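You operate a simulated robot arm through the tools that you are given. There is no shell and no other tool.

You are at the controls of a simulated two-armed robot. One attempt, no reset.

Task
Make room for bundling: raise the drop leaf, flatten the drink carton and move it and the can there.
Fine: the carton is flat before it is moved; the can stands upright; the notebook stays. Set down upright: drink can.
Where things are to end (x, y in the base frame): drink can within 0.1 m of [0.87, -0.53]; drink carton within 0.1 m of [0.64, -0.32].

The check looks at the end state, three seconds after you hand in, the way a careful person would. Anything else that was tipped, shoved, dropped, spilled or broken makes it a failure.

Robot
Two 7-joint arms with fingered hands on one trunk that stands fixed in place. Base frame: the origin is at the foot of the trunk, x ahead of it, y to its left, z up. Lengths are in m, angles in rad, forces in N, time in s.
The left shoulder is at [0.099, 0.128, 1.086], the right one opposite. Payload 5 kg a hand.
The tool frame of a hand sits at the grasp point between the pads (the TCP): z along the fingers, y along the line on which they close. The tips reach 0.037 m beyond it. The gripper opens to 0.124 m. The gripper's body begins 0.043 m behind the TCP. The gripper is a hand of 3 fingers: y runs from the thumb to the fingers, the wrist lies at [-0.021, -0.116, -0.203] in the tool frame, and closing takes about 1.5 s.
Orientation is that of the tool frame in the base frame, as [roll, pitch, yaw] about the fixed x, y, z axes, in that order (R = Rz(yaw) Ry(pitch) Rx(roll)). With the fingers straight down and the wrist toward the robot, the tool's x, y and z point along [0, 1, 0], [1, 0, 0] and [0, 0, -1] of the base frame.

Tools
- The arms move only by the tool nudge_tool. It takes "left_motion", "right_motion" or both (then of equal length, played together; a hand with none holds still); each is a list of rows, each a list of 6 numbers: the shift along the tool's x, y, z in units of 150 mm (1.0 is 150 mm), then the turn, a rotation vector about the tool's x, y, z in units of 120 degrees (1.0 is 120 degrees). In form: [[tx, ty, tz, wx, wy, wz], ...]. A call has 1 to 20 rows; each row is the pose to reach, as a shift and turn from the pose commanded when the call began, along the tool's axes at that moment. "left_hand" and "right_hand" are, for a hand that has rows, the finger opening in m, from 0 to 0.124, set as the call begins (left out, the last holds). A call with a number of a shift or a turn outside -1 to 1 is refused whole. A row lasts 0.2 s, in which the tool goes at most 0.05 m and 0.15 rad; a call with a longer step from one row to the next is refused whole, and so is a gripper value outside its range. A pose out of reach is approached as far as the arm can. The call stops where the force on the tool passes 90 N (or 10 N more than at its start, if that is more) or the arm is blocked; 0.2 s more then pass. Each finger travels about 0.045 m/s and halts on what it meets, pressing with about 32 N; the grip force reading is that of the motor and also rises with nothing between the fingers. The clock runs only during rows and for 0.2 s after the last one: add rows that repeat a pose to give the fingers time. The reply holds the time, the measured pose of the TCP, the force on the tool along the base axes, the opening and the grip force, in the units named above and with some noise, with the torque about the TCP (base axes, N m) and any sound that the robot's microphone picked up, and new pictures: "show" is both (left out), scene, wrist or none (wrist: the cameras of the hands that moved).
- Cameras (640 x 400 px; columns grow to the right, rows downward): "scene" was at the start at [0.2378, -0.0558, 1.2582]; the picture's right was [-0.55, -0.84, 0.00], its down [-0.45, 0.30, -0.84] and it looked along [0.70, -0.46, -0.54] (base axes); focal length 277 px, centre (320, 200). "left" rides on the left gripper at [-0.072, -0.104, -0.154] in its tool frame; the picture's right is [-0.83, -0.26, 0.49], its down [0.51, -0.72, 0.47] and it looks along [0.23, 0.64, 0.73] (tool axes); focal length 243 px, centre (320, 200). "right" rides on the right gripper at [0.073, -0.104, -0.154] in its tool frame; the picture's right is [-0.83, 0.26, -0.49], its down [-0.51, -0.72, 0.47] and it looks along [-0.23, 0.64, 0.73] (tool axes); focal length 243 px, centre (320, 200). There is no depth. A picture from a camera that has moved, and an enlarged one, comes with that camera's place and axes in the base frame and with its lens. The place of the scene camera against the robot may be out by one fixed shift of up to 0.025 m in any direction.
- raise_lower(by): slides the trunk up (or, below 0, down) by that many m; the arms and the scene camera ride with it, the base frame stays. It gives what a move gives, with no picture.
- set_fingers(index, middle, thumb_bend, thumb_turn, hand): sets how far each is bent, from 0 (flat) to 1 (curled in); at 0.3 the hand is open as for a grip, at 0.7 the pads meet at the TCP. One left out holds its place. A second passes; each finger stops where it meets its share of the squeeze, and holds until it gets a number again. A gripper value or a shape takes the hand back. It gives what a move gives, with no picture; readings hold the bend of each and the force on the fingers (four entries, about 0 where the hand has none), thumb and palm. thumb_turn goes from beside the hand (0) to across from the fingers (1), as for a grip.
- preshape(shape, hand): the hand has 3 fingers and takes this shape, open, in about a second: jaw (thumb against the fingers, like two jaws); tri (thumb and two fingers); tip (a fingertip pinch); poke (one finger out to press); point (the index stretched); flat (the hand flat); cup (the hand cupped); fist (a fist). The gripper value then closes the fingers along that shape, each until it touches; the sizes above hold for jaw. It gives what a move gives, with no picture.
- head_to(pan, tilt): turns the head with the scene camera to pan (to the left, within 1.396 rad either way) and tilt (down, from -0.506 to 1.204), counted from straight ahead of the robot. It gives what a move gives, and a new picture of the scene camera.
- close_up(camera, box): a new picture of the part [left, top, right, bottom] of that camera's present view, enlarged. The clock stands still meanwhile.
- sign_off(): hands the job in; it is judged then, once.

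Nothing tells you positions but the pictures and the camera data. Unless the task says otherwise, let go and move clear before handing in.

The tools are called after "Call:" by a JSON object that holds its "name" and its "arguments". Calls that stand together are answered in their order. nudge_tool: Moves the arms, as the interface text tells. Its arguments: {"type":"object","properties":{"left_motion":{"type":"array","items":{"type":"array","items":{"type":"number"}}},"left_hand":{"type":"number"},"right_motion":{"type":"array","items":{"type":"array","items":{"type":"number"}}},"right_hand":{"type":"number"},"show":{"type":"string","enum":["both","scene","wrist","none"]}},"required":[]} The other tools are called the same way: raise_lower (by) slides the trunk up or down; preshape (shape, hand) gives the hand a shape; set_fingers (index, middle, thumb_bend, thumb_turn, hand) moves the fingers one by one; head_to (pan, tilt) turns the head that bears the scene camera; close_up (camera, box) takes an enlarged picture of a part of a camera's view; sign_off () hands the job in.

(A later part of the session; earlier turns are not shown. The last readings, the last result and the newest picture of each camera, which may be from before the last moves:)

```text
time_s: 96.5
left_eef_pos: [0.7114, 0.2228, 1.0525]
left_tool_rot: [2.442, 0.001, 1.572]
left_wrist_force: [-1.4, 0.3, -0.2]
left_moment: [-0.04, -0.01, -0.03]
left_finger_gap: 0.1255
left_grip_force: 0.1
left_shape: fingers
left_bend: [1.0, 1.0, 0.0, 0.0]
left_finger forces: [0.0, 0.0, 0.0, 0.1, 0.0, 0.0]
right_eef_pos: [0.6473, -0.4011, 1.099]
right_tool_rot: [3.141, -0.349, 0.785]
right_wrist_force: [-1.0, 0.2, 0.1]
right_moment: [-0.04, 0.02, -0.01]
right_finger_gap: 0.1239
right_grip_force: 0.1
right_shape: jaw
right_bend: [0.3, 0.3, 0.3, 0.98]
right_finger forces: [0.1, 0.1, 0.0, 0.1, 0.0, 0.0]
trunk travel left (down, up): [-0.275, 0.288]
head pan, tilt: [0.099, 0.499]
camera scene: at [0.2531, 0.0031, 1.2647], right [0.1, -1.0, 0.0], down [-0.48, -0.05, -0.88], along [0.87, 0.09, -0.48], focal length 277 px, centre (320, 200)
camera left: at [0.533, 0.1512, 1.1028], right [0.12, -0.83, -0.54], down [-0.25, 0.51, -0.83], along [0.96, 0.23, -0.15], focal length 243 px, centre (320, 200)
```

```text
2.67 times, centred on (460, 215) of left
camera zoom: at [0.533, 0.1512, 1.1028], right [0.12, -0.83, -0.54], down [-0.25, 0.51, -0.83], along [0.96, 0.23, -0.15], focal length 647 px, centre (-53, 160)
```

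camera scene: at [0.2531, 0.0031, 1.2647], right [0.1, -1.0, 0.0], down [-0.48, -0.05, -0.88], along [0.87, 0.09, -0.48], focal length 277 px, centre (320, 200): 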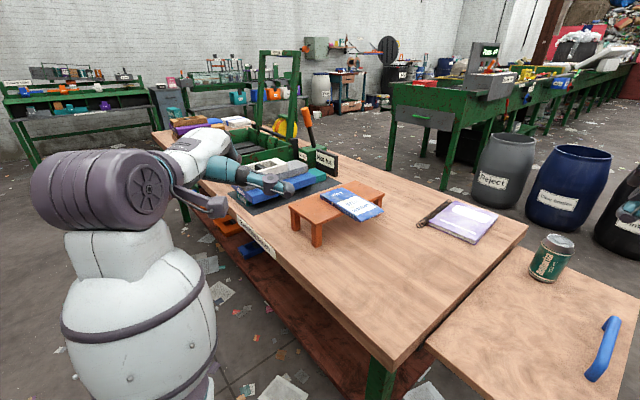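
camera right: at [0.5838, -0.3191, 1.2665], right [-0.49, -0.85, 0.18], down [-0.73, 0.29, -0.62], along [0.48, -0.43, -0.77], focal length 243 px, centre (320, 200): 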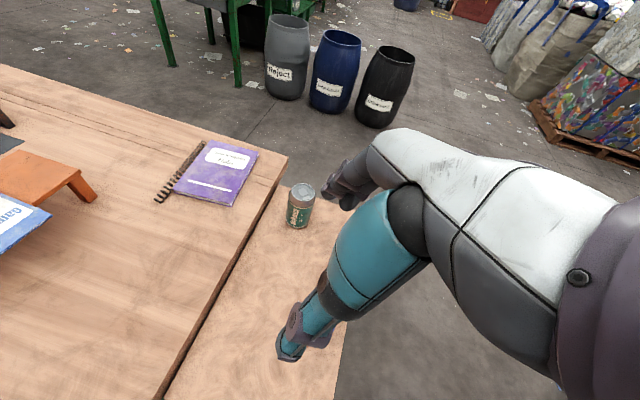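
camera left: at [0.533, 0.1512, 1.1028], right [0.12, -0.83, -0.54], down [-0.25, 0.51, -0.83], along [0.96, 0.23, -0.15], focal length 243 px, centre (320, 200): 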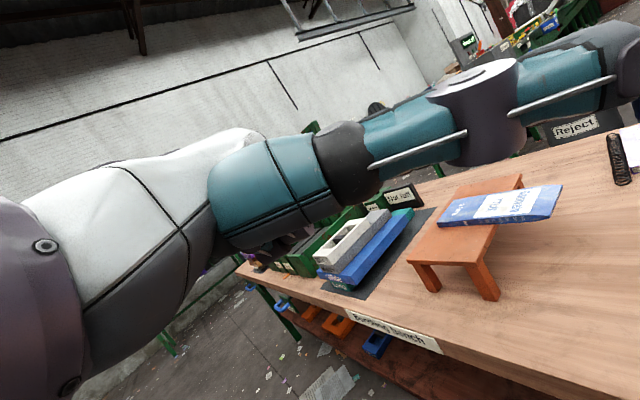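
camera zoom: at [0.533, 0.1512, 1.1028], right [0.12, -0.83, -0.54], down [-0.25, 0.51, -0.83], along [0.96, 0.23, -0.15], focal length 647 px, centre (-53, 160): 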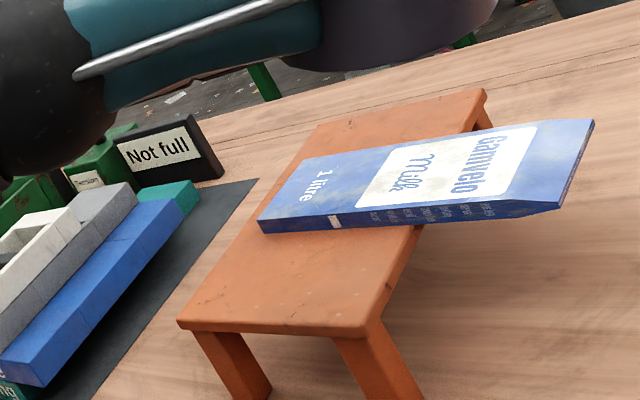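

The carton is flat and overhangs the bench edge by about 7–8 cm, still stable. I'll bring the right hand over its near end in the new orientation, with the left hand backing off further.

Call:
{"name": "nudge_tool", "arguments": {"left_motion": [[0.15, -0.05, -0.04, 0, 0, 0], [0.3, -0.1, -0.08, 0, 0, 0], [0.45, -0.15, -0.12, 0, 0, 0], [0.6, -0.2, -0.16, 0, 0, 0]], "right_motion": [[0.211, -0.005, 0.144, 0, 0, 0], [0.421, -0.011, 0.288, 0, 0, 0], [0.632, -0.016, 0.432, 0, 0, 0], [0.843, -0.022, 0.576, 0, 0, 0]], "show": "none"}}

Call:
{"name": "nudge_tool", "arguments": {"right_motion": [[0.211, -0.005, 0.13, -0.0027, 0, 0.0074], [0.421, -0.011, 0.24, -0.0054, 0, 0.0148], [0.632, -0.016, 0.34, -0.0081, 0, 0.0222], [0.843, -0.022, 0.42, -0.0108, 0, 0.0296], [0.843, -0.022, 0.42, -0.0108, 0, 0.0296]], "show": "both"}}

```text
time_s: 97.5
left_eef_pos: [0.6753, 0.3133, 1.0487]
left_tool_rot: [2.448, 0.001, 1.57]
left_wrist_force: [0.3, 1.0, 0.3]
left_moment: [-0.05, -0.01, -0.03]
left_finger_gap: 0.1254
left_grip_force: 0.0
left_shape: fingers
left_bend: [1.0, 1.0, 0.0, 0.0]
left_finger forces: [0.0, 0.1, 0.1, 0.1, 0.0, 0.0]
right_eef_pos: [0.7518, -0.2939, 1.0593]
right_tool_rot: [3.141, -0.348, 0.784]
right_wrist_force: [1.3, 1.3, 1.4]
right_moment: [-0.03, 0.03, -0.03]
right_finger_gap: 0.124
right_grip_force: 0.0
right_shape: jaw
right_bend: [0.3, 0.3, 0.3, 0.98]
right_finger forces: [0.0, 0.0, 0.1, 0.1, 0.0, 0.0]
trunk travel left (down, up): [-0.275, 0.288]
head pan, tilt: [0.099, 0.499]
```

```text
time_s: 98.7
left_eef_pos: [0.672, 0.3121, 1.0526]
left_tool_rot: [2.442, 0.0, 1.573]
left_wrist_force: [-0.1, -0.1, 0.6]
left_moment: [0.02, -0.02, -0.02]
left_finger_gap: 0.1251
left_grip_force: 0.1
left_shape: fingers
left_bend: [1.0, 1.0, 0.0, 0.0]
left_finger forces: [0.1, 0.0, 0.0, 0.0, 0.0, 0.0]
right_eef_pos: [0.8457, -0.1954, 1.0475]
right_tool_rot: [3.141, -0.35, 0.719]
right_wrist_force: [-0.3, 0.7, -0.1]
right_moment: [-0.04, -0.01, -0.02]
right_finger_gap: 0.1241
right_grip_force: 0.0
right_shape: jaw
right_bend: [0.3, 0.3, 0.3, 0.97]
right_finger forces: [0.1, 0.1, 0.1, 0.0, 0.0, 0.1]
trunk travel left (down, up): [-0.275, 0.288]
head pan, tilt: [0.099, 0.499]
camera scene: at [0.2518, 0.0022, 1.2651], right [0.1, -0.99, 0.0], down [-0.47, -0.05, -0.88], along [0.87, 0.09, -0.48], focal length 277 px, centre (320, 200)
camera right: at [0.7877, -0.1062, 1.2147], right [-0.54, -0.82, 0.18], down [-0.71, 0.34, -0.62], along [0.45, -0.46, -0.77], focal length 243 px, centre (320, 200)
```

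scene: 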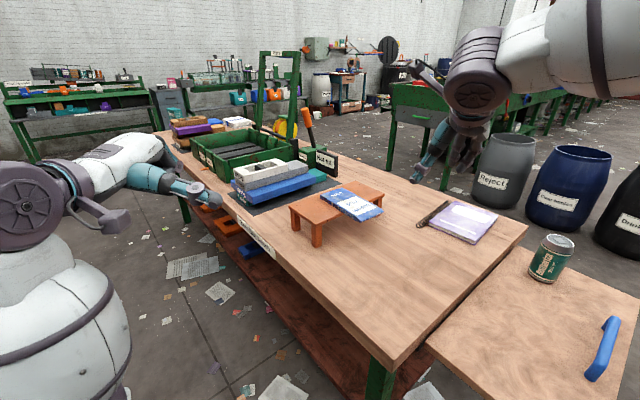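
right: 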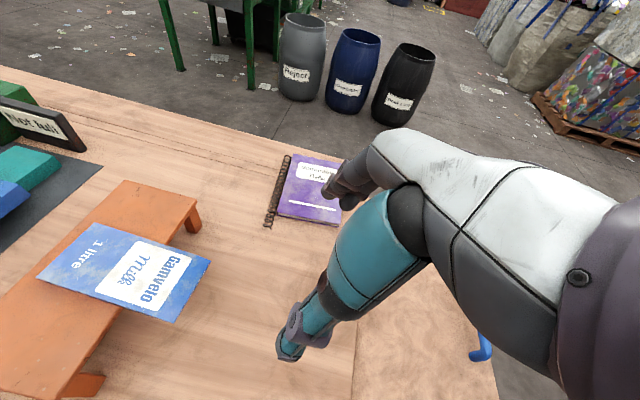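

The carton is clearly visible in the right wrist camera. I'll zoom in for exact corner positions.

Call:
{"name": "close_up", "arguments": {"camera": "right", "box": [10, 170, 250, 390]}}

```text
1.82 times, centred on (130, 280) of right
camera zoom: at [0.7877, -0.1062, 1.2147], right [-0.54, -0.82, 0.18], down [-0.71, 0.34, -0.62], along [0.45, -0.46, -0.77], focal length 441 px, centre (666, 54)
```

zoom: 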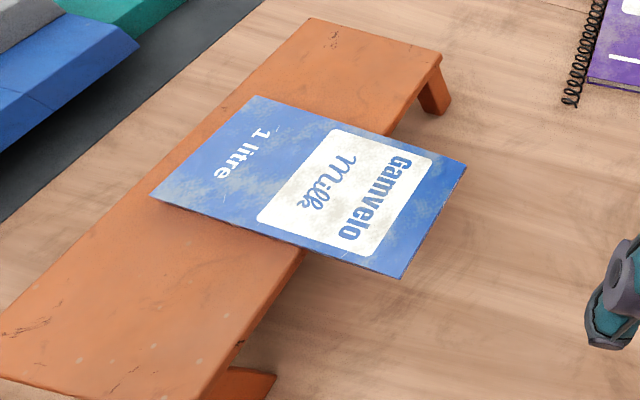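

Near end mid comes out at (0.945, -0.076) with about 7 cm of overhang. I'll move to 10 cm above the planned grip point and check alignment once more.

Call:
{"name": "nudge_tool", "arguments": {"right_motion": [[0.153, -0.028, 0.153, 0, 0, 0], [0.305, -0.057, 0.305, 0, 0, 0], [0.458, -0.085, 0.458, 0, 0, 0], [0.611, -0.113, 0.61, 0, 0, 0], [0.763, -0.142, 0.763, 0, 0, 0], [0.916, -0.17, 0.915, 0, 0, 0], [0.916, -0.17, 0.915, 0, 0, 0]], "show": "both"}}

Call:
{"name": "close_up", "arguments": {"camera": "scene", "box": [260, 80, 460, 260]}}

```text
time_s: 100.2
left_eef_pos: [0.6727, 0.3119, 1.0519]
left_tool_rot: [2.445, 0.001, 1.57]
left_wrist_force: [0.0, -0.3, 0.1]
left_moment: [0.01, -0.01, -0.02]
left_finger_gap: 0.1254
left_grip_force: 0.1
left_shape: fingers
left_bend: [1.0, 1.0, 0.0, 0.0]
left_finger forces: [0.1, 0.0, 0.0, 0.1, 0.1, 0.0]
right_eef_pos: [0.9152, -0.1151, 0.9938]
right_tool_rot: [-3.141, -0.349, 0.717]
right_wrist_force: [0.1, 0.3, 0.1]
right_moment: [0.02, -0.06, 0.0]
right_finger_gap: 0.124
right_grip_force: 0.1
right_shape: jaw
right_bend: [0.3, 0.3, 0.3, 0.98]
right_finger forces: [0.0, 0.0, 0.1, 0.0, 0.1, 0.0]
right hand out of reach, approached as far as the arm can: row 4, 5, 6, 7
trunk travel left (down, up): [-0.275, 0.288]
head pan, tilt: [0.099, 0.499]
camera scene: at [0.2534, 0.0021, 1.2646], right [0.1, -0.99, 0.0], down [-0.48, -0.05, -0.88], along [0.87, 0.09, -0.48], focal length 277 px, centre (320, 200)
camera right: at [0.8586, -0.0272, 1.1624], right [-0.54, -0.82, 0.18], down [-0.71, 0.34, -0.62], along [0.45, -0.46, -0.77], focal length 243 px, centre (320, 200)
```

scene: 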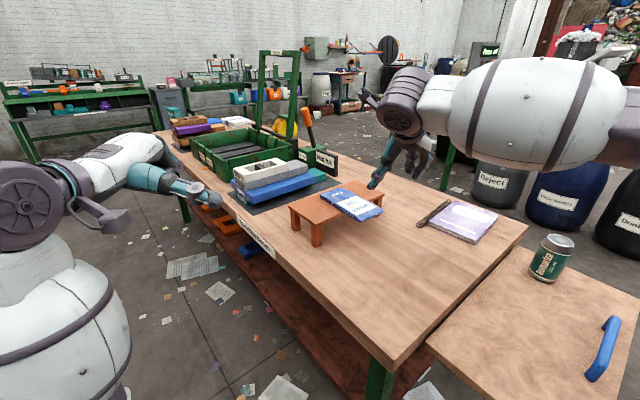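
right: 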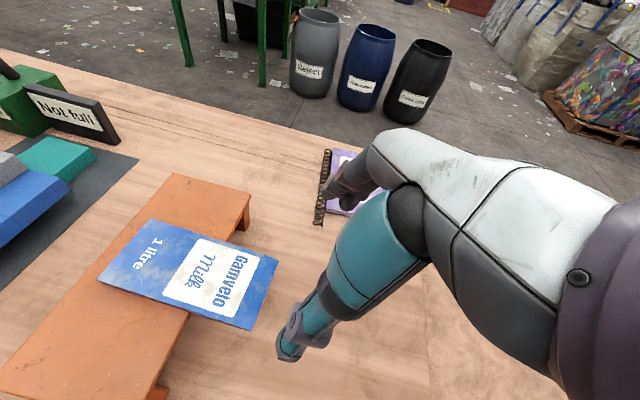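

```text
2.22 times, centred on (360, 170) of scene
camera zoom: at [0.2534, 0.0021, 1.2646], right [0.1, -0.99, 0.0], down [-0.48, -0.05, -0.88], along [0.87, 0.09, -0.48], focal length 616 px, centre (231, 267)
```

zoom: 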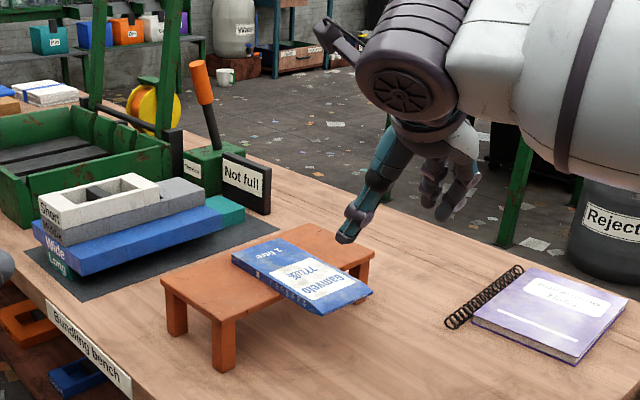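

The arm could not reach that far at this height, stopping at (0.915, -0.115, 0.994), which is just outside the carton's near end. I'll lower here first and then try to slide in along the carton's axis so the fingers straddle its sides.

Call:
{"name": "nudge_tool", "arguments": {"right_motion": [[-0.063, 0, 0.172, 0, 0, 0], [-0.126, 0, 0.344, 0, 0, 0], [-0.189, 0, 0.517, 0, 0, 0], [-0.252, 0, 0.689, 0, 0, 0], [-0.252, 0, 0.689, 0, 0, 0]], "show": "both"}}

Call:
{"name": "close_up", "arguments": {"camera": "scene", "box": [280, 110, 440, 250]}}

```text
time_s: 101.5
left_eef_pos: [0.6724, 0.3124, 1.0509]
left_tool_rot: [2.445, 0.001, 1.571]
left_wrist_force: [-1.5, 0.0, 0.4]
left_moment: [0.01, 0.0, 0.03]
left_finger_gap: 0.1254
left_grip_force: 0.1
left_shape: fingers
left_bend: [1.0, 1.0, 0.0, 0.0]
left_finger forces: [0.0, 0.0, 0.1, 0.0, 0.1, 0.1]
right_eef_pos: [0.9144, -0.1153, 0.8823]
right_tool_rot: [-3.141, -0.35, 0.719]
right_wrist_force: [0.3, 0.2, -0.2]
right_moment: [0.0, 0.03, 0.0]
right_finger_gap: 0.1241
right_grip_force: 0.1
right_shape: jaw
right_bend: [0.3, 0.3, 0.3, 0.98]
right_finger forces: [0.1, 0.0, 0.1, 0.1, 0.0, 0.0]
trunk travel left (down, up): [-0.275, 0.288]
head pan, tilt: [0.099, 0.499]
camera scene: at [0.2531, 0.0023, 1.2647], right [0.1, -0.99, 0.0], down [-0.48, -0.05, -0.88], along [0.87, 0.09, -0.48], focal length 277 px, centre (320, 200)
camera right: at [0.8567, -0.0274, 1.0515], right [-0.54, -0.82, 0.18], down [-0.71, 0.34, -0.62], along [0.45, -0.46, -0.77], focal length 243 px, centre (320, 200)
```

scene: 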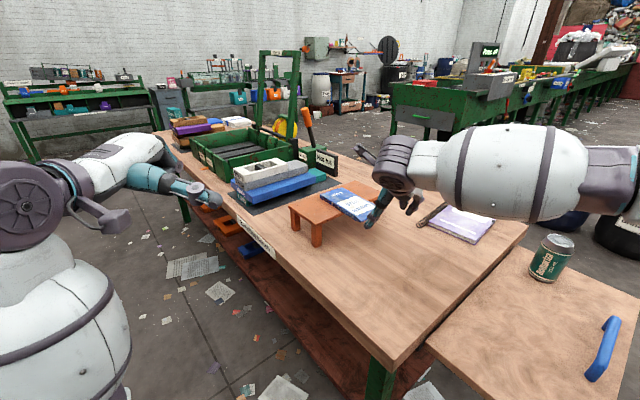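
right: 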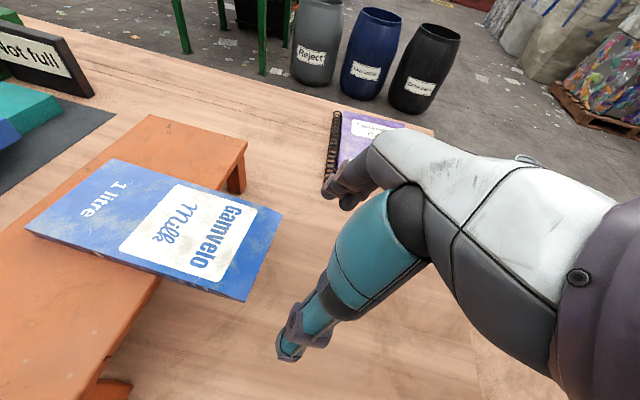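

```text
2.86 times, centred on (360, 180) of scene
camera zoom: at [0.2531, 0.0023, 1.2647], right [0.1, -0.99, 0.0], down [-0.48, -0.05, -0.88], along [0.87, 0.09, -0.48], focal length 793 px, centre (206, 257)
```

zoom: 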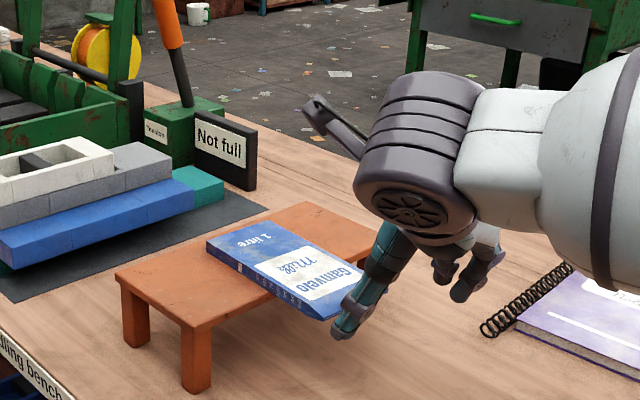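

Lowering works. From this closer view the near end mid is at (0.946, -0.073), so I shift 1 cm sideways, lower to grip height just outside the end, then slide in along the carton axis with the fingers open.

Call:
{"name": "nudge_tool", "arguments": {"right_motion": [[-0.019, -0.037, 0.052, 0, 0, 0], [-0.038, -0.075, 0.105, 0, 0, 0], [-0.038, -0.075, 0.105, 0, 0, 0]], "show": "none"}}

Call:
{"name": "close_up", "arguments": {"camera": "right", "box": [0, 100, 480, 400]}}

Call:
{"name": "close_up", "arguments": {"camera": "scene", "box": [280, 110, 440, 250]}}

```text
time_s: 102.2
left_eef_pos: [0.6737, 0.3124, 1.0519]
left_tool_rot: [2.446, -0.001, 1.575]
left_wrist_force: [0.2, 0.8, -0.3]
left_moment: [0.0, 0.03, -0.04]
left_finger_gap: 0.1253
left_grip_force: 0.1
left_shape: fingers
left_bend: [1.0, 1.0, 0.0, 0.0]
left_finger forces: [0.1, 0.0, 0.1, 0.0, 0.0, 0.0]
right_eef_pos: [0.9072, -0.1068, 0.8673]
right_tool_rot: [-3.141, -0.352, 0.719]
right_wrist_force: [0.9, 0.7, 0.2]
right_moment: [0.01, 0.0, 0.01]
right_finger_gap: 0.1238
right_grip_force: 0.1
right_shape: jaw
right_bend: [0.3, 0.3, 0.3, 0.98]
right_finger forces: [0.1, 0.1, 0.1, 0.0, 0.0, 0.0]
trunk travel left (down, up): [-0.275, 0.288]
head pan, tilt: [0.099, 0.499]
```

```text
1.33 times, centred on (240, 250) of right
camera zoom: at [0.8497, -0.0187, 1.035], right [-0.54, -0.82, 0.18], down [-0.71, 0.34, -0.62], along [0.45, -0.46, -0.77], focal length 324 px, centre (427, 133)
```

zoom: 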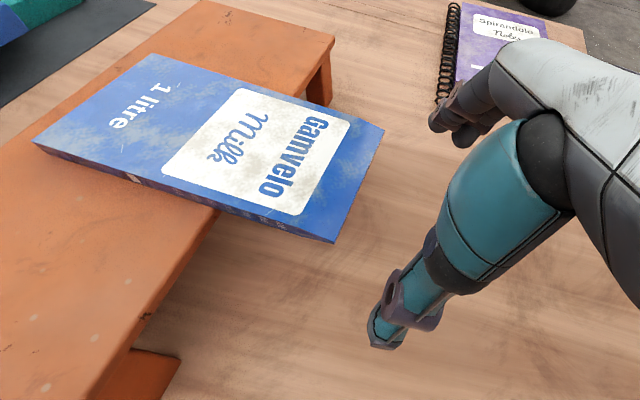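

```text
2.86 times, centred on (360, 180) of scene
camera zoom: at [0.2534, 0.0022, 1.2646], right [0.1, -0.99, 0.0], down [-0.48, -0.05, -0.88], along [0.87, 0.09, -0.48], focal length 793 px, centre (206, 257)
```

zoom: 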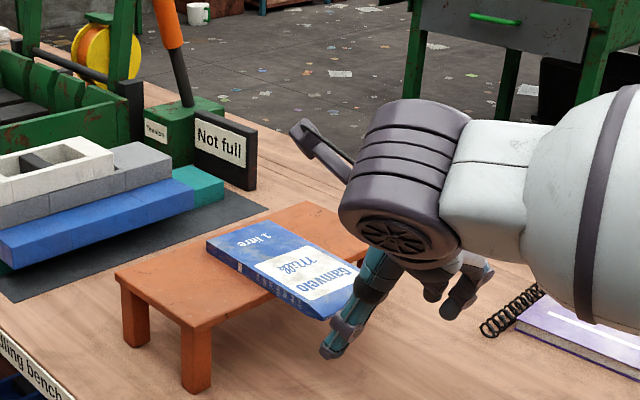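

The carton's end points between thumb and fingers. I'll slide in along its axis.

Call:
{"name": "nudge_tool", "arguments": {"right_motion": [[0.11, 0, 0.04, 0, 0, 0], [0.22, 0, 0.08, 0, 0, 0], [0.34, 0, 0.124, 0, 0, 0], [0.458, 0, 0.167, 0, 0, 0], [0.458, 0, 0.167, 0, 0, 0]], "show": "none"}}

Call:
{"name": "close_up", "arguments": {"camera": "right", "box": [0, 100, 480, 400]}}

Call:
{"name": "close_up", "arguments": {"camera": "scene", "box": [280, 110, 440, 250]}}

```text
time_s: 103.5
left_eef_pos: [0.6737, 0.3128, 1.051]
left_tool_rot: [2.447, 0.001, 1.572]
left_wrist_force: [0.4, 0.8, -0.3]
left_moment: [0.02, -0.02, 0.02]
left_finger_gap: 0.1255
left_grip_force: 0.0
left_shape: fingers
left_bend: [1.0, 1.0, 0.0, 0.0]
left_finger forces: [0.1, 0.1, 0.0, 0.0, 0.0, 0.0]
right_eef_pos: [0.9079, -0.1069, 0.8665]
right_tool_rot: [-3.141, -0.348, 0.718]
right_wrist_force: [-0.4, -0.9, 0.7]
right_moment: [0.02, -0.03, 0.02]
right_finger_gap: 0.1239
right_grip_force: 0.0
right_shape: jaw
right_bend: [0.3, 0.3, 0.3, 0.98]
right_finger forces: [0.0, 0.1, 0.0, 0.0, 0.1, 0.0]
right hand out of reach, approached as far as the arm can: row 1, 2, 3, 4, 5
trunk travel left (down, up): [-0.275, 0.288]
head pan, tilt: [0.099, 0.499]
```

```text
1.33 times, centred on (240, 250) of right
camera zoom: at [0.85, -0.0189, 1.0346], right [-0.54, -0.82, 0.18], down [-0.71, 0.34, -0.62], along [0.45, -0.46, -0.77], focal length 324 px, centre (427, 133)
```

zoom: 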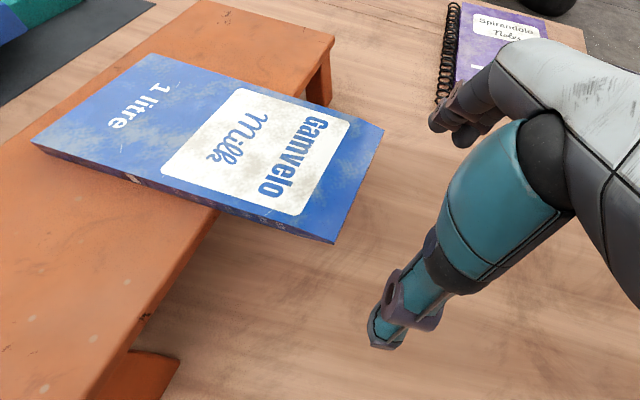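

```text
2.86 times, centred on (360, 180) of scene
camera zoom: at [0.2537, 0.0021, 1.2645], right [0.1, -0.99, 0.0], down [-0.48, -0.05, -0.88], along [0.87, 0.09, -0.48], focal length 793 px, centre (206, 257)
```

zoom: 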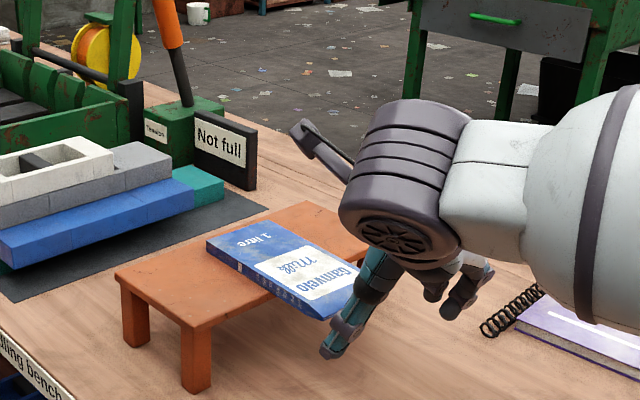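

The slide is blocked by a joint limit, since the hand is yawed too far for that spot. I'll rotate the hand about 17° back so the grip is slightly skewed across the width, and test whether it can then move in.

Call:
{"name": "nudge_tool", "arguments": {"right_motion": [[-0.02, 0, 0.0, 0.0164, 0, -0.0449], [-0.04, 0, 0.0, 0.0327, 0, -0.0897], [-0.04, 0, 0.0, 0.0491, 0, -0.1346], [-0.04, 0, 0.0, 0.0491, 0, -0.1346]], "show": "none"}}

Call:
{"name": "nudge_tool", "arguments": {"right_motion": [[0.1, 0.05, 0.036, 0, 0, 0], [0.2, 0.1, 0.073, 0, 0, 0], [0.2, 0.1, 0.073, 0, 0, 0]], "show": "wrist"}}

```text
time_s: 104.5
left_eef_pos: [0.6729, 0.3128, 1.0503]
left_tool_rot: [2.444, 0.0, 1.573]
left_wrist_force: [0.0, -0.5, 0.2]
left_moment: [0.01, -0.01, 0.02]
left_finger_gap: 0.1253
left_grip_force: 0.0
left_shape: fingers
left_bend: [1.0, 1.0, 0.0, 0.0]
left_finger forces: [0.1, 0.1, 0.0, 0.0, 0.0, 0.0]
right_eef_pos: [0.9018, -0.1118, 0.8636]
right_tool_rot: [-3.141, -0.35, 1.02]
right_wrist_force: [0.6, 0.2, -0.1]
right_moment: [-0.01, 0.04, 0.0]
right_finger_gap: 0.124
right_grip_force: 0.0
right_shape: jaw
right_bend: [0.3, 0.3, 0.3, 0.98]
right_finger forces: [0.0, 0.0, 0.0, 0.0, 0.0, 0.0]
trunk travel left (down, up): [-0.275, 0.288]
head pan, tilt: [0.099, 0.499]
```

```text
time_s: 105.2
left_eef_pos: [0.6733, 0.3118, 1.0521]
left_tool_rot: [2.443, -0.001, 1.572]
left_wrist_force: [-0.3, 0.0, 0.6]
left_moment: [0.01, -0.01, -0.06]
left_finger_gap: 0.1256
left_grip_force: 0.1
left_shape: fingers
left_bend: [1.0, 1.0, 0.0, 0.0]
left_finger forces: [0.0, 0.0, 0.0, 0.0, 0.0, 0.0]
right_eef_pos: [0.933, -0.0923, 0.8655]
right_tool_rot: [-3.141, -0.35, 1.018]
right_wrist_force: [-0.4, 0.7, -0.3]
right_moment: [-0.02, -0.01, -0.02]
right_finger_gap: 0.124
right_grip_force: 0.0
right_shape: jaw
right_bend: [0.3, 0.3, 0.3, 0.98]
right_finger forces: [0.0, 0.0, 0.1, 0.0, 0.0, 0.0]
trunk travel left (down, up): [-0.275, 0.288]
head pan, tilt: [0.099, 0.499]
camera right: at [0.8516, -0.0245, 1.0331], right [-0.27, -0.94, 0.18], down [-0.78, 0.11, -0.62], along [0.56, -0.31, -0.77], focal length 243 px, centre (320, 200)
```

right: 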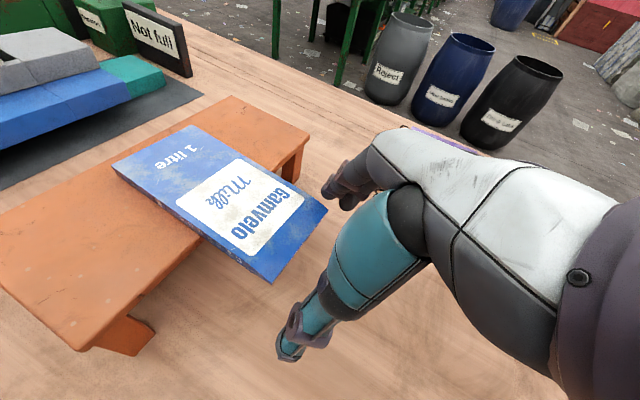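

With the smaller yaw the hand can move in. The carton end is between thumb and fingers, so I'll raise 6 mm to clear the bench edge and slide in the last 4 cm.

Call:
{"name": "nudge_tool", "arguments": {"right_motion": [[0.014, 0, -0.038, 0, 0, 0], [0.1, 0.019, -0.006, 0, 0, 0], [0.187, 0.037, 0.025, 0, 0, 0], [0.274, 0.056, 0.057, 0, 0, 0], [0.274, 0.056, 0.057, 0, 0, 0]], "show": "wrist"}}

Call:
{"name": "close_up", "arguments": {"camera": "scene", "box": [280, 110, 440, 250]}}

Call:
{"name": "close_up", "arguments": {"camera": "right", "box": [150, 140, 400, 360]}}

```text
time_s: 106.5
left_eef_pos: [0.6729, 0.3109, 1.0496]
left_tool_rot: [2.446, -0.001, 1.573]
left_wrist_force: [0.8, 0.3, -0.5]
left_moment: [-0.04, 0.0, -0.01]
left_finger_gap: 0.1252
left_grip_force: 0.0
left_shape: fingers
left_bend: [1.0, 1.0, 0.0, 0.0]
left_finger forces: [0.1, 0.0, 0.0, 0.0, 0.0, 0.1]
right_eef_pos: [0.9371, -0.083, 0.8659]
right_tool_rot: [3.142, -0.35, 1.019]
right_wrist_force: [-0.2, 0.1, 0.2]
right_moment: [0.01, -0.02, -0.03]
right_finger_gap: 0.1242
right_grip_force: 0.0
right_shape: jaw
right_bend: [0.3, 0.3, 0.3, 0.98]
right_finger forces: [0.0, 0.0, 0.1, 0.0, 0.1, 0.1]
right hand out of reach, approached as far as the arm can: row 2, 3, 4, 5
trunk travel left (down, up): [-0.275, 0.288]
head pan, tilt: [0.099, 0.499]
camera right: at [0.8564, -0.0164, 1.0336], right [-0.27, -0.94, 0.18], down [-0.78, 0.11, -0.62], along [0.56, -0.31, -0.77], focal length 243 px, centre (320, 200)
```

right: 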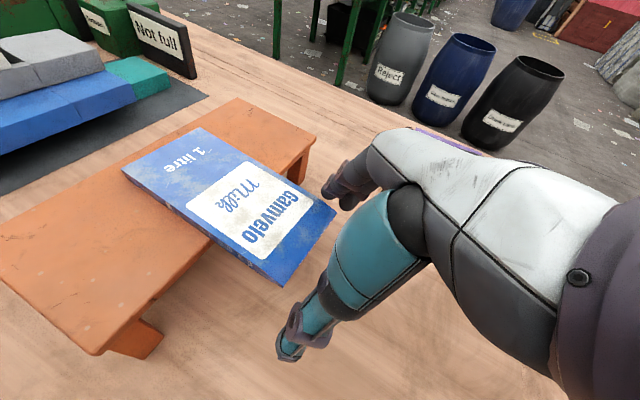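

```text
2.86 times, centred on (360, 180) of scene
camera zoom: at [0.2536, 0.0021, 1.2646], right [0.1, -0.99, 0.0], down [-0.48, -0.05, -0.88], along [0.87, 0.09, -0.48], focal length 793 px, centre (206, 257)
```

zoom: 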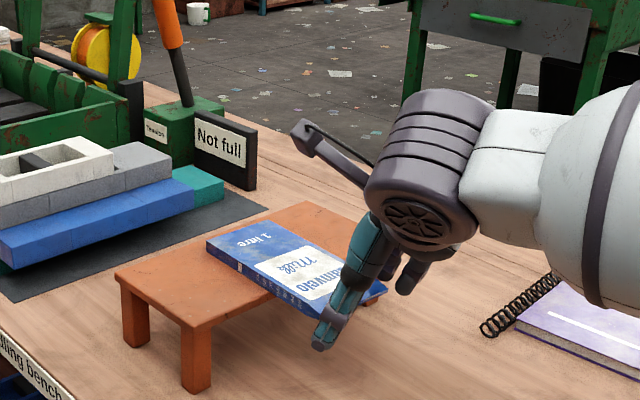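

```text
1.82 times, centred on (275, 250) of right
camera zoom: at [0.8564, -0.0164, 1.0336], right [-0.27, -0.94, 0.18], down [-0.78, 0.11, -0.62], along [0.56, -0.31, -0.77], focal length 441 px, centre (402, 109)
```

zoom: 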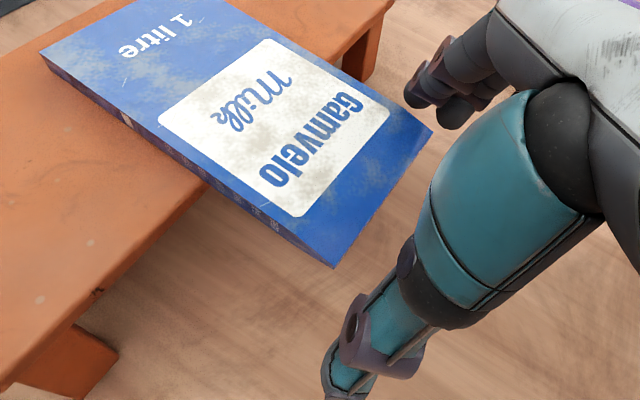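

The right arm hits its limit again, and this approach only works from the left. The left arm is better placed for this yaw, so I'll use it to grip the carton. First I withdraw the right hand straight up and park it well out to the right.

Call:
{"name": "nudge_tool", "arguments": {"right_motion": [[0.057, 0, -0.157, 0, 0, 0], [0.13, 0, -0.36, 0, 0, 0], [0.21, 0, -0.58, 0, 0, 0], [0.29, 0, -0.8, 0, 0, 0], [0.343, 0, -0.94, 0, 0, 0]], "show": "none"}}

Call:
{"name": "nudge_tool", "arguments": {"right_motion": [[-0.158, -0.007, -0.129, 0.0183, 0, -0.0503], [-0.316, -0.014, -0.257, 0.0367, 0, -0.1005], [-0.473, -0.02, -0.386, 0.055, 0, -0.1508], [-0.631, -0.027, -0.514, 0.0734, 0, -0.201], [-0.789, -0.034, -0.643, 0.0917, 0, -0.2513], [-0.789, -0.034, -0.643, 0.0917, 0, -0.2513]], "show": "scene"}}

```text
time_s: 107.7
left_eef_pos: [0.673, 0.3121, 1.0515]
left_tool_rot: [2.443, 0.0, 1.572]
left_wrist_force: [-0.2, -0.5, -0.3]
left_moment: [0.02, 0.01, -0.01]
left_finger_gap: 0.1254
left_grip_force: 0.2
left_shape: fingers
left_bend: [1.0, 1.0, 0.0, 0.0]
left_finger forces: [0.0, 0.0, 0.0, 0.0, 0.0, 0.0]
right_eef_pos: [0.9397, -0.095, 1.0156]
right_tool_rot: [3.141, -0.35, 1.018]
right_wrist_force: [0.4, 0.2, 0.4]
right_moment: [0.01, 0.01, 0.0]
right_finger_gap: 0.1238
right_grip_force: 0.1
right_shape: jaw
right_bend: [0.3, 0.3, 0.3, 0.98]
right_finger forces: [0.1, 0.0, 0.0, 0.1, 0.0, 0.0]
right hand out of reach, approached as far as the arm can: row 4, 5
trunk travel left (down, up): [-0.275, 0.288]
head pan, tilt: [0.099, 0.499]
```

```text
time_s: 109.0
left_eef_pos: [0.6743, 0.3116, 1.0512]
left_tool_rot: [2.446, 0.0, 1.572]
left_wrist_force: [0.3, 0.8, 0.1]
left_moment: [-0.02, 0.04, -0.01]
left_finger_gap: 0.1252
left_grip_force: 0.1
left_shape: fingers
left_bend: [1.0, 1.0, 0.0, 0.0]
left_finger forces: [0.0, 0.0, 0.1, 0.1, 0.0, 0.0]
right_eef_pos: [0.8586, -0.215, 1.0646]
right_tool_rot: [-3.141, -0.347, 1.579]
right_wrist_force: [0.6, 0.2, 0.1]
right_moment: [-0.02, 0.04, 0.0]
right_finger_gap: 0.1241
right_grip_force: 0.0
right_shape: jaw
right_bend: [0.3, 0.3, 0.3, 0.98]
right_finger forces: [0.1, 0.0, 0.0, 0.0, 0.1, 0.0]
trunk travel left (down, up): [-0.275, 0.288]
head pan, tilt: [0.099, 0.499]
camera scene: at [0.2542, 0.0026, 1.2644], right [0.1, -1.0, 0.0], down [-0.48, -0.05, -0.88], along [0.87, 0.09, -0.48], focal length 277 px, centre (320, 200)
```

scene: 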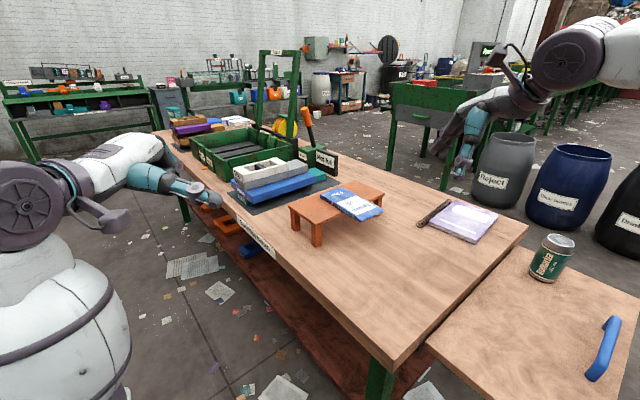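

Right hand is clear of the carton. I'll park it further right in two moves while the left hand opens to the jaw shape and turns into the side-grip orientation.

Call:
{"name": "preshape", "arguments": {"shape": "jaw", "hand": "left"}}

Call:
{"name": "nudge_tool", "arguments": {"left_motion": [[-0.121, 0.075, 0.009, 0.0279, 0.005, 0.0555], [-0.242, 0.151, 0.017, 0.0558, 0.01, 0.111], [-0.363, 0.226, 0.026, 0.0837, 0.015, 0.1665], [-0.484, 0.302, 0.035, 0.1117, 0.02, 0.222], [-0.604, 0.377, 0.043, 0.1396, 0.0251, 0.2776], [-0.725, 0.452, 0.052, 0.1675, 0.0301, 0.3331], [-0.846, 0.528, 0.06, 0.1954, 0.0351, 0.3886], [-0.967, 0.603, 0.069, 0.2233, 0.0401, 0.4441]], "right_motion": [[-0.093, -0.117, -0.061, 0, -0.0208, 0], [-0.186, -0.233, -0.121, 0, -0.0417, 0], [-0.279, -0.35, -0.182, 0, -0.0625, 0], [-0.373, -0.467, -0.243, 0, -0.0833, 0], [-0.466, -0.583, -0.303, 0, -0.1042, 0], [-0.559, -0.7, -0.364, 0, -0.125, 0], [-0.652, -0.817, -0.424, 0, -0.1458, 0], [-0.745, -0.933, -0.485, 0, -0.1667, 0]], "show": "none"}}

Call:
{"name": "nudge_tool", "arguments": {"right_motion": [[-0.167, -0.167, 0, 0, 0, 0], [-0.333, -0.333, 0, 0, 0, 0], [-0.5, -0.5, 0, 0, 0, 0], [-0.667, -0.667, 0, 0, 0, 0], [-0.833, -0.833, 0, 0, 0, 0], [-1.0, -1.0, 0, 0, 0, 0]], "show": "both"}}

```text
time_s: 110.0
left_eef_pos: [0.6732, 0.3129, 1.0509]
left_tool_rot: [2.448, 0.0, 1.572]
left_wrist_force: [0.1, -0.4, -0.8]
left_moment: [0.0, -0.02, 0.04]
left_finger_gap: 0.1237
left_grip_force: 0.1
left_shape: jaw
left_bend: [0.3, 0.3, 0.3, 0.97]
left_finger forces: [0.0, 0.1, 0.1, 0.0, 0.1, 0.1]
right_eef_pos: [0.859, -0.2144, 1.0654]
right_tool_rot: [-3.141, -0.349, 1.578]
right_wrist_force: [-0.3, -0.2, 0.5]
right_moment: [0.01, 0.0, -0.01]
right_finger_gap: 0.1241
right_grip_force: 0.0
right_shape: jaw
right_bend: [0.3, 0.3, 0.3, 0.98]
right_finger forces: [0.0, 0.0, 0.0, 0.1, 0.0, 0.0]
trunk travel left (down, up): [-0.275, 0.288]
head pan, tilt: [0.099, 0.499]
```

```text
time_s: 111.8
left_eef_pos: [0.7502, 0.1656, 1.1021]
left_tool_rot: [-3.139, -0.42, 0.72]
left_wrist_force: [-0.2, -0.3, 0.1]
left_moment: [0.04, -0.01, 0.02]
left_finger_gap: 0.1238
left_grip_force: 0.0
left_shape: jaw
left_bend: [0.3, 0.3, 0.3, 0.97]
left_finger forces: [0.1, 0.0, 0.0, 0.0, 0.0, 0.0]
right_eef_pos: [0.7199, -0.3477, 1.0958]
right_tool_rot: [-3.141, -0.001, 1.578]
right_wrist_force: [-0.6, -0.4, 0.5]
right_moment: [0.07, -0.02, -0.03]
right_finger_gap: 0.124
right_grip_force: 0.0
right_shape: jaw
right_bend: [0.3, 0.3, 0.3, 0.98]
right_finger forces: [0.1, 0.0, 0.0, 0.1, 0.0, 0.0]
trunk travel left (down, up): [-0.275, 0.288]
head pan, tilt: [0.099, 0.499]
```

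```text
time_s: 113.2
left_eef_pos: [0.7509, 0.1657, 1.1014]
left_tool_rot: [-3.139, -0.419, 0.718]
left_wrist_force: [-1.0, -0.2, 0.4]
left_moment: [0.01, 0.0, 0.02]
left_finger_gap: 0.1238
left_grip_force: 0.1
left_shape: jaw
left_bend: [0.3, 0.3, 0.3, 0.97]
left_finger forces: [0.0, 0.1, 0.0, 0.1, 0.0, 0.0]
right_eef_pos: [0.5725, -0.4991, 1.0956]
right_tool_rot: [-3.141, -0.001, 1.58]
right_wrist_force: [0.6, -1.2, -0.2]
right_moment: [0.03, -0.02, -0.01]
right_finger_gap: 0.1238
right_grip_force: 0.1
right_shape: jaw
right_bend: [0.3, 0.3, 0.3, 0.98]
right_finger forces: [0.0, 0.1, 0.1, 0.1, 0.0, 0.0]
trunk travel left (down, up): [-0.275, 0.288]
head pan, tilt: [0.099, 0.499]
camera scene: at [0.2539, 0.0006, 1.2645], right [0.1, -0.99, 0.0], down [-0.48, -0.05, -0.88], along [0.87, 0.09, -0.48], focal length 277 px, centre (320, 200)
camera right: at [0.4675, -0.4287, 1.2489], right [0.27, -0.83, 0.49], down [-0.72, -0.51, -0.47], along [0.64, -0.22, -0.73], focal length 243 px, centre (320, 200)
```

scene: 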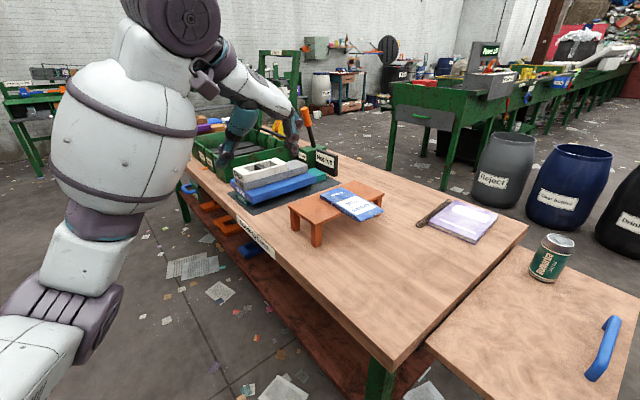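
right: 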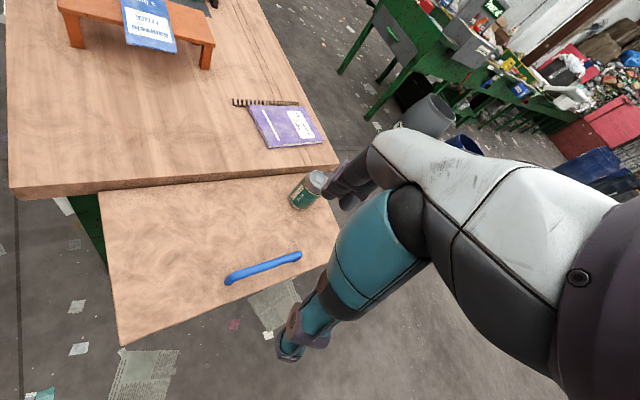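

The left hand holds the side-grip orientation. I'll move it in three steps to a point about 11 cm above the grip position on the overhanging end.

Call:
{"name": "nudge_tool", "arguments": {"left_motion": [[-0.029, 0.227, 0.086, 0, 0, 0], [-0.058, 0.454, 0.171, 0, 0, 0], [-0.087, 0.681, 0.257, 0, 0, 0]], "show": "none"}}

Call:
{"name": "nudge_tool", "arguments": {"left_motion": [[-0.029, 0.227, 0.086, 0, 0, 0], [-0.058, 0.454, 0.171, 0, 0, 0], [-0.087, 0.681, 0.257, 0, 0, 0]], "show": "none"}}

Call:
{"name": "nudge_tool", "arguments": {"left_motion": [[-0.029, 0.227, 0.086, 0, 0, 0], [-0.058, 0.454, 0.171, 0, 0, 0], [-0.087, 0.681, 0.257, 0, 0, 0], [-0.087, 0.681, 0.257, 0, 0, 0]], "show": "both"}}

```text
time_s: 114.0
left_eef_pos: [0.8213, 0.0913, 1.0591]
left_tool_rot: [-3.14, -0.419, 0.721]
left_wrist_force: [0.1, -0.5, 0.4]
left_moment: [0.04, -0.02, 0.0]
left_finger_gap: 0.1238
left_grip_force: 0.0
left_shape: jaw
left_bend: [0.3, 0.3, 0.3, 0.97]
left_finger forces: [0.0, 0.0, 0.0, 0.0, 0.0, 0.1]
right_eef_pos: [0.5731, -0.499, 1.0955]
right_tool_rot: [-3.139, -0.002, 1.578]
right_wrist_force: [0.3, -1.1, -0.1]
right_moment: [0.04, 0.03, -0.01]
right_finger_gap: 0.124
right_grip_force: 0.0
right_shape: jaw
right_bend: [0.3, 0.3, 0.3, 0.98]
right_finger forces: [0.0, 0.1, 0.0, 0.0, 0.1, 0.1]
trunk travel left (down, up): [-0.275, 0.288]
head pan, tilt: [0.099, 0.499]
```

```text
time_s: 114.8
left_eef_pos: [0.8915, 0.0177, 1.0188]
left_tool_rot: [-3.138, -0.418, 0.718]
left_wrist_force: [0.7, 0.3, 0.4]
left_moment: [0.0, 0.02, 0.0]
left_finger_gap: 0.1238
left_grip_force: 0.0
left_shape: jaw
left_bend: [0.3, 0.3, 0.3, 0.97]
left_finger forces: [0.1, 0.0, 0.0, 0.0, 0.0, 0.0]
right_eef_pos: [0.574, -0.4971, 1.0961]
right_tool_rot: [-3.14, -0.002, 1.581]
right_wrist_force: [-0.1, -0.4, -0.5]
right_moment: [0.06, 0.01, 0.0]
right_finger_gap: 0.124
right_grip_force: 0.1
right_shape: jaw
right_bend: [0.3, 0.3, 0.3, 0.98]
right_finger forces: [0.0, 0.1, 0.0, 0.1, 0.1, 0.1]
trunk travel left (down, up): [-0.275, 0.288]
head pan, tilt: [0.099, 0.499]
```

```text
time_s: 115.8
left_eef_pos: [0.9604, -0.0561, 0.9805]
left_tool_rot: [3.141, -0.419, 0.721]
left_wrist_force: [0.5, 0.0, -0.8]
left_moment: [0.0, 0.02, 0.0]
left_finger_gap: 0.1236
left_grip_force: 0.1
left_shape: jaw
left_bend: [0.3, 0.3, 0.3, 0.97]
left_finger forces: [0.0, 0.1, 0.1, 0.1, 0.0, 0.0]
right_eef_pos: [0.5728, -0.4983, 1.0964]
right_tool_rot: [-3.141, -0.001, 1.581]
right_wrist_force: [-0.6, 1.5, -0.5]
right_moment: [-0.05, -0.02, 0.03]
right_finger_gap: 0.124
right_grip_force: 0.1
right_shape: jaw
right_bend: [0.3, 0.3, 0.3, 0.98]
right_finger forces: [0.0, 0.1, 0.1, 0.0, 0.0, 0.1]
trunk travel left (down, up): [-0.275, 0.288]
head pan, tilt: [0.099, 0.499]
camera scene: at [0.2534, 0.0027, 1.2646], right [0.1, -1.0, 0.0], down [-0.48, -0.05, -0.88], along [0.87, 0.09, -0.48], focal length 277 px, centre (320, 200)
camera left: at [0.7953, -0.0626, 1.0915], right [-0.59, -0.17, -0.79], down [0.02, 0.97, -0.23], along [0.81, -0.15, -0.57], focal length 243 px, centre (320, 200)
```

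scene: 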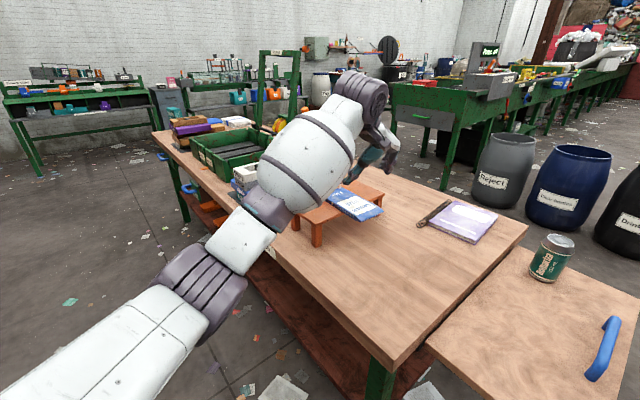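
left: 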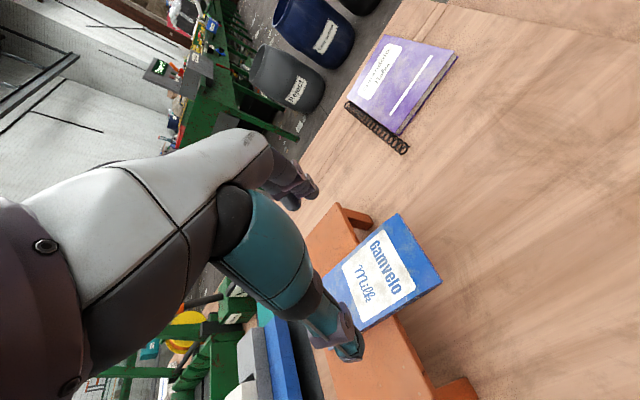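

The left arm reaches the spot, and the near end measures (0.945, -0.075) from this camera too. I'll descend so the thumb and fingers straddle the sides, stopping partway to check.

Call:
{"name": "nudge_tool", "arguments": {"left_motion": [[-0.07, 0.007, 0.15, 0, 0, 0], [-0.14, 0.014, 0.3, 0, 0, 0], [-0.21, 0.021, 0.45, 0, 0, 0], [-0.21, 0.021, 0.45, 0, 0, 0]], "show": "wrist"}}

Call:
{"name": "close_up", "arguments": {"camera": "scene", "box": [280, 110, 440, 250]}}

Call:
{"name": "close_up", "arguments": {"camera": "left", "box": [200, 130, 480, 400]}}

```text
time_s: 116.8
left_eef_pos: [0.9612, -0.0598, 0.9042]
left_tool_rot: [3.141, -0.418, 0.723]
left_wrist_force: [-0.1, 0.3, -0.5]
left_moment: [0.0, -0.01, 0.03]
left_finger_gap: 0.1239
left_grip_force: 0.0
left_shape: jaw
left_bend: [0.3, 0.3, 0.3, 0.97]
left_finger forces: [0.0, 0.0, 0.0, 0.0, 0.0, 0.0]
right_eef_pos: [0.572, -0.4973, 1.0966]
right_tool_rot: [3.141, -0.001, 1.579]
right_wrist_force: [0.2, -0.5, 1.0]
right_moment: [-0.03, -0.05, 0.04]
right_finger_gap: 0.1241
right_grip_force: 0.1
right_shape: jaw
right_bend: [0.3, 0.3, 0.3, 0.98]
right_finger forces: [0.0, 0.0, 0.2, 0.0, 0.0, 0.0]
trunk travel left (down, up): [-0.275, 0.288]
head pan, tilt: [0.099, 0.499]
camera left: at [0.7962, -0.0657, 1.0168], right [-0.59, -0.17, -0.79], down [0.02, 0.97, -0.22], along [0.81, -0.15, -0.57], focal length 243 px, centre (320, 200)
```

left: 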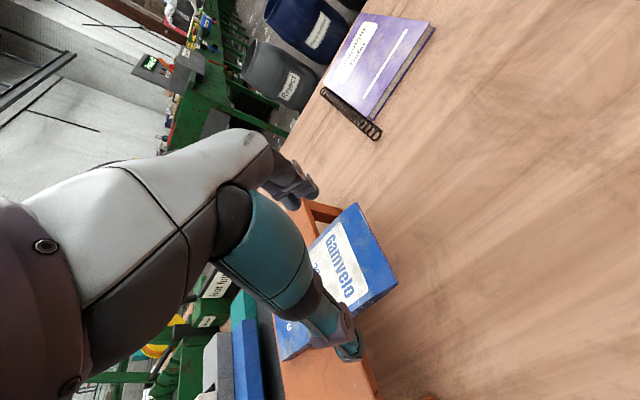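

```text
2.86 times, centred on (360, 180) of scene
camera zoom: at [0.2532, 0.0022, 1.2647], right [0.1, -0.99, 0.0], down [-0.48, -0.05, -0.88], along [0.87, 0.09, -0.48], focal length 793 px, centre (206, 257)
```

zoom: 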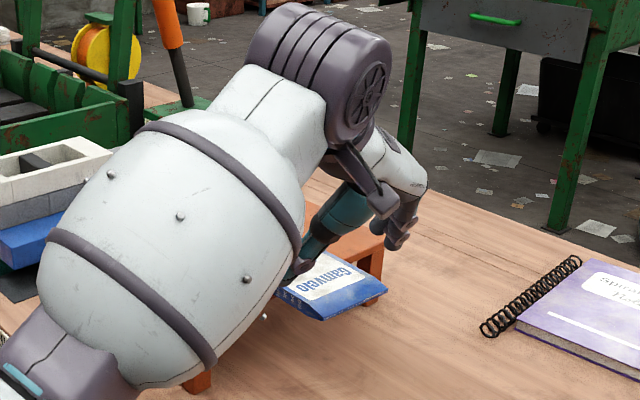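

```text
1.48 times, centred on (340, 265) of left
camera zoom: at [0.7962, -0.0657, 1.0168], right [-0.59, -0.17, -0.79], down [0.02, 0.97, -0.22], along [0.81, -0.15, -0.57], focal length 359 px, centre (290, 104)
```

zoom: 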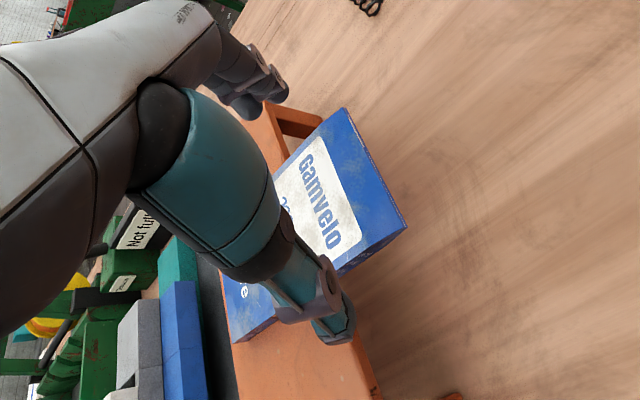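

Thumb and fingers are on either side of the sheet and clear of the bench edge. I'll lower the last 3.5 cm.

Call:
{"name": "nudge_tool", "arguments": {"left_motion": [[-0.03, 0, 0.07, 0, 0, 0], [-0.063, 0, 0.142, 0, 0, 0], [-0.095, 0, 0.213, 0, 0, 0], [-0.095, 0, 0.213, 0, 0, 0]], "show": "none"}}

Call:
{"name": "close_up", "arguments": {"camera": "left", "box": [200, 130, 480, 400]}}

Call:
{"name": "close_up", "arguments": {"camera": "scene", "box": [310, 140, 410, 220]}}

Call:
{"name": "close_up", "arguments": {"camera": "right", "box": [40, 0, 280, 100]}}

```text
time_s: 117.8
left_eef_pos: [0.9623, -0.0588, 0.8706]
left_tool_rot: [3.141, -0.418, 0.722]
left_wrist_force: [0.4, -0.5, -0.6]
left_moment: [0.01, -0.02, 0.0]
left_finger_gap: 0.1239
left_grip_force: 0.2
left_shape: jaw
left_bend: [0.3, 0.3, 0.3, 0.97]
left_finger forces: [0.0, 0.1, 0.1, 0.1, 0.1, 0.0]
right_eef_pos: [0.5716, -0.4983, 1.0963]
right_tool_rot: [-3.141, -0.002, 1.58]
right_wrist_force: [0.1, 0.9, -0.6]
right_moment: [-0.02, 0.01, -0.01]
right_finger_gap: 0.1238
right_grip_force: 0.1
right_shape: jaw
right_bend: [0.3, 0.3, 0.3, 0.98]
right_finger forces: [0.1, 0.0, 0.0, 0.1, 0.0, 0.1]
trunk travel left (down, up): [-0.275, 0.288]
head pan, tilt: [0.099, 0.499]
```

```text
1.48 times, centred on (340, 265) of left
camera zoom: at [0.7965, -0.0654, 0.9816], right [-0.59, -0.17, -0.79], down [0.02, 0.97, -0.22], along [0.81, -0.15, -0.57], focal length 359 px, centre (290, 104)
```

zoom: 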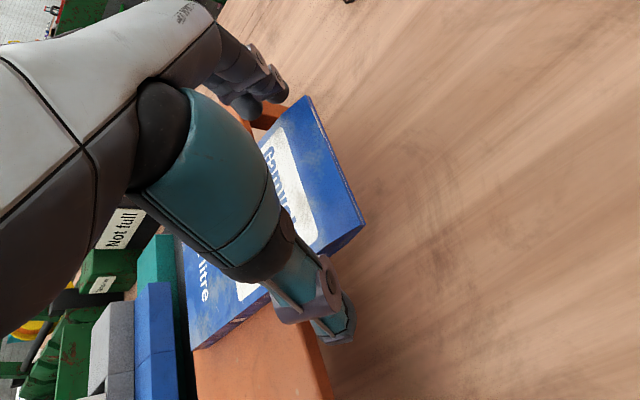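

```text
5.00 times, centred on (360, 180) of scene
camera zoom: at [0.2534, 0.0021, 1.2646], right [0.1, -0.99, 0.0], down [-0.48, -0.05, -0.88], along [0.87, 0.09, -0.48], focal length 1387 px, centre (120, 300)
```

zoom: 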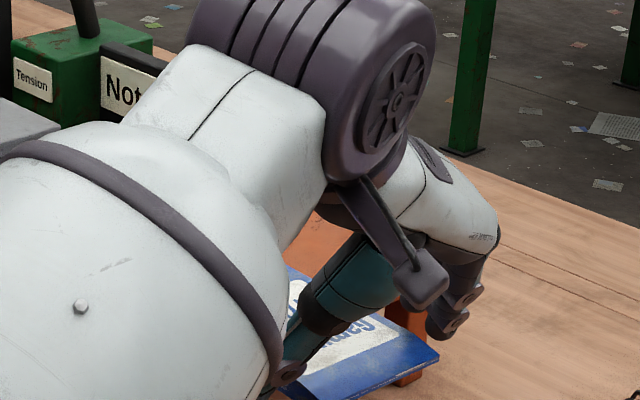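

```text
2.67 times, centred on (160, 50) of right
camera zoom: at [0.4671, -0.4269, 1.2497], right [0.27, -0.83, 0.49], down [-0.72, -0.51, -0.47], along [0.64, -0.23, -0.73], focal length 647 px, centre (747, 600)
```

zoom: 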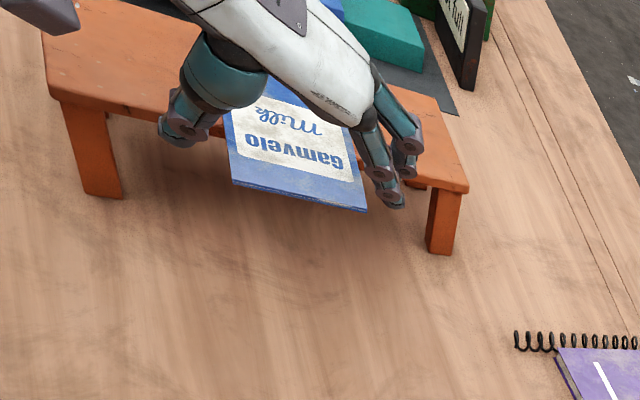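

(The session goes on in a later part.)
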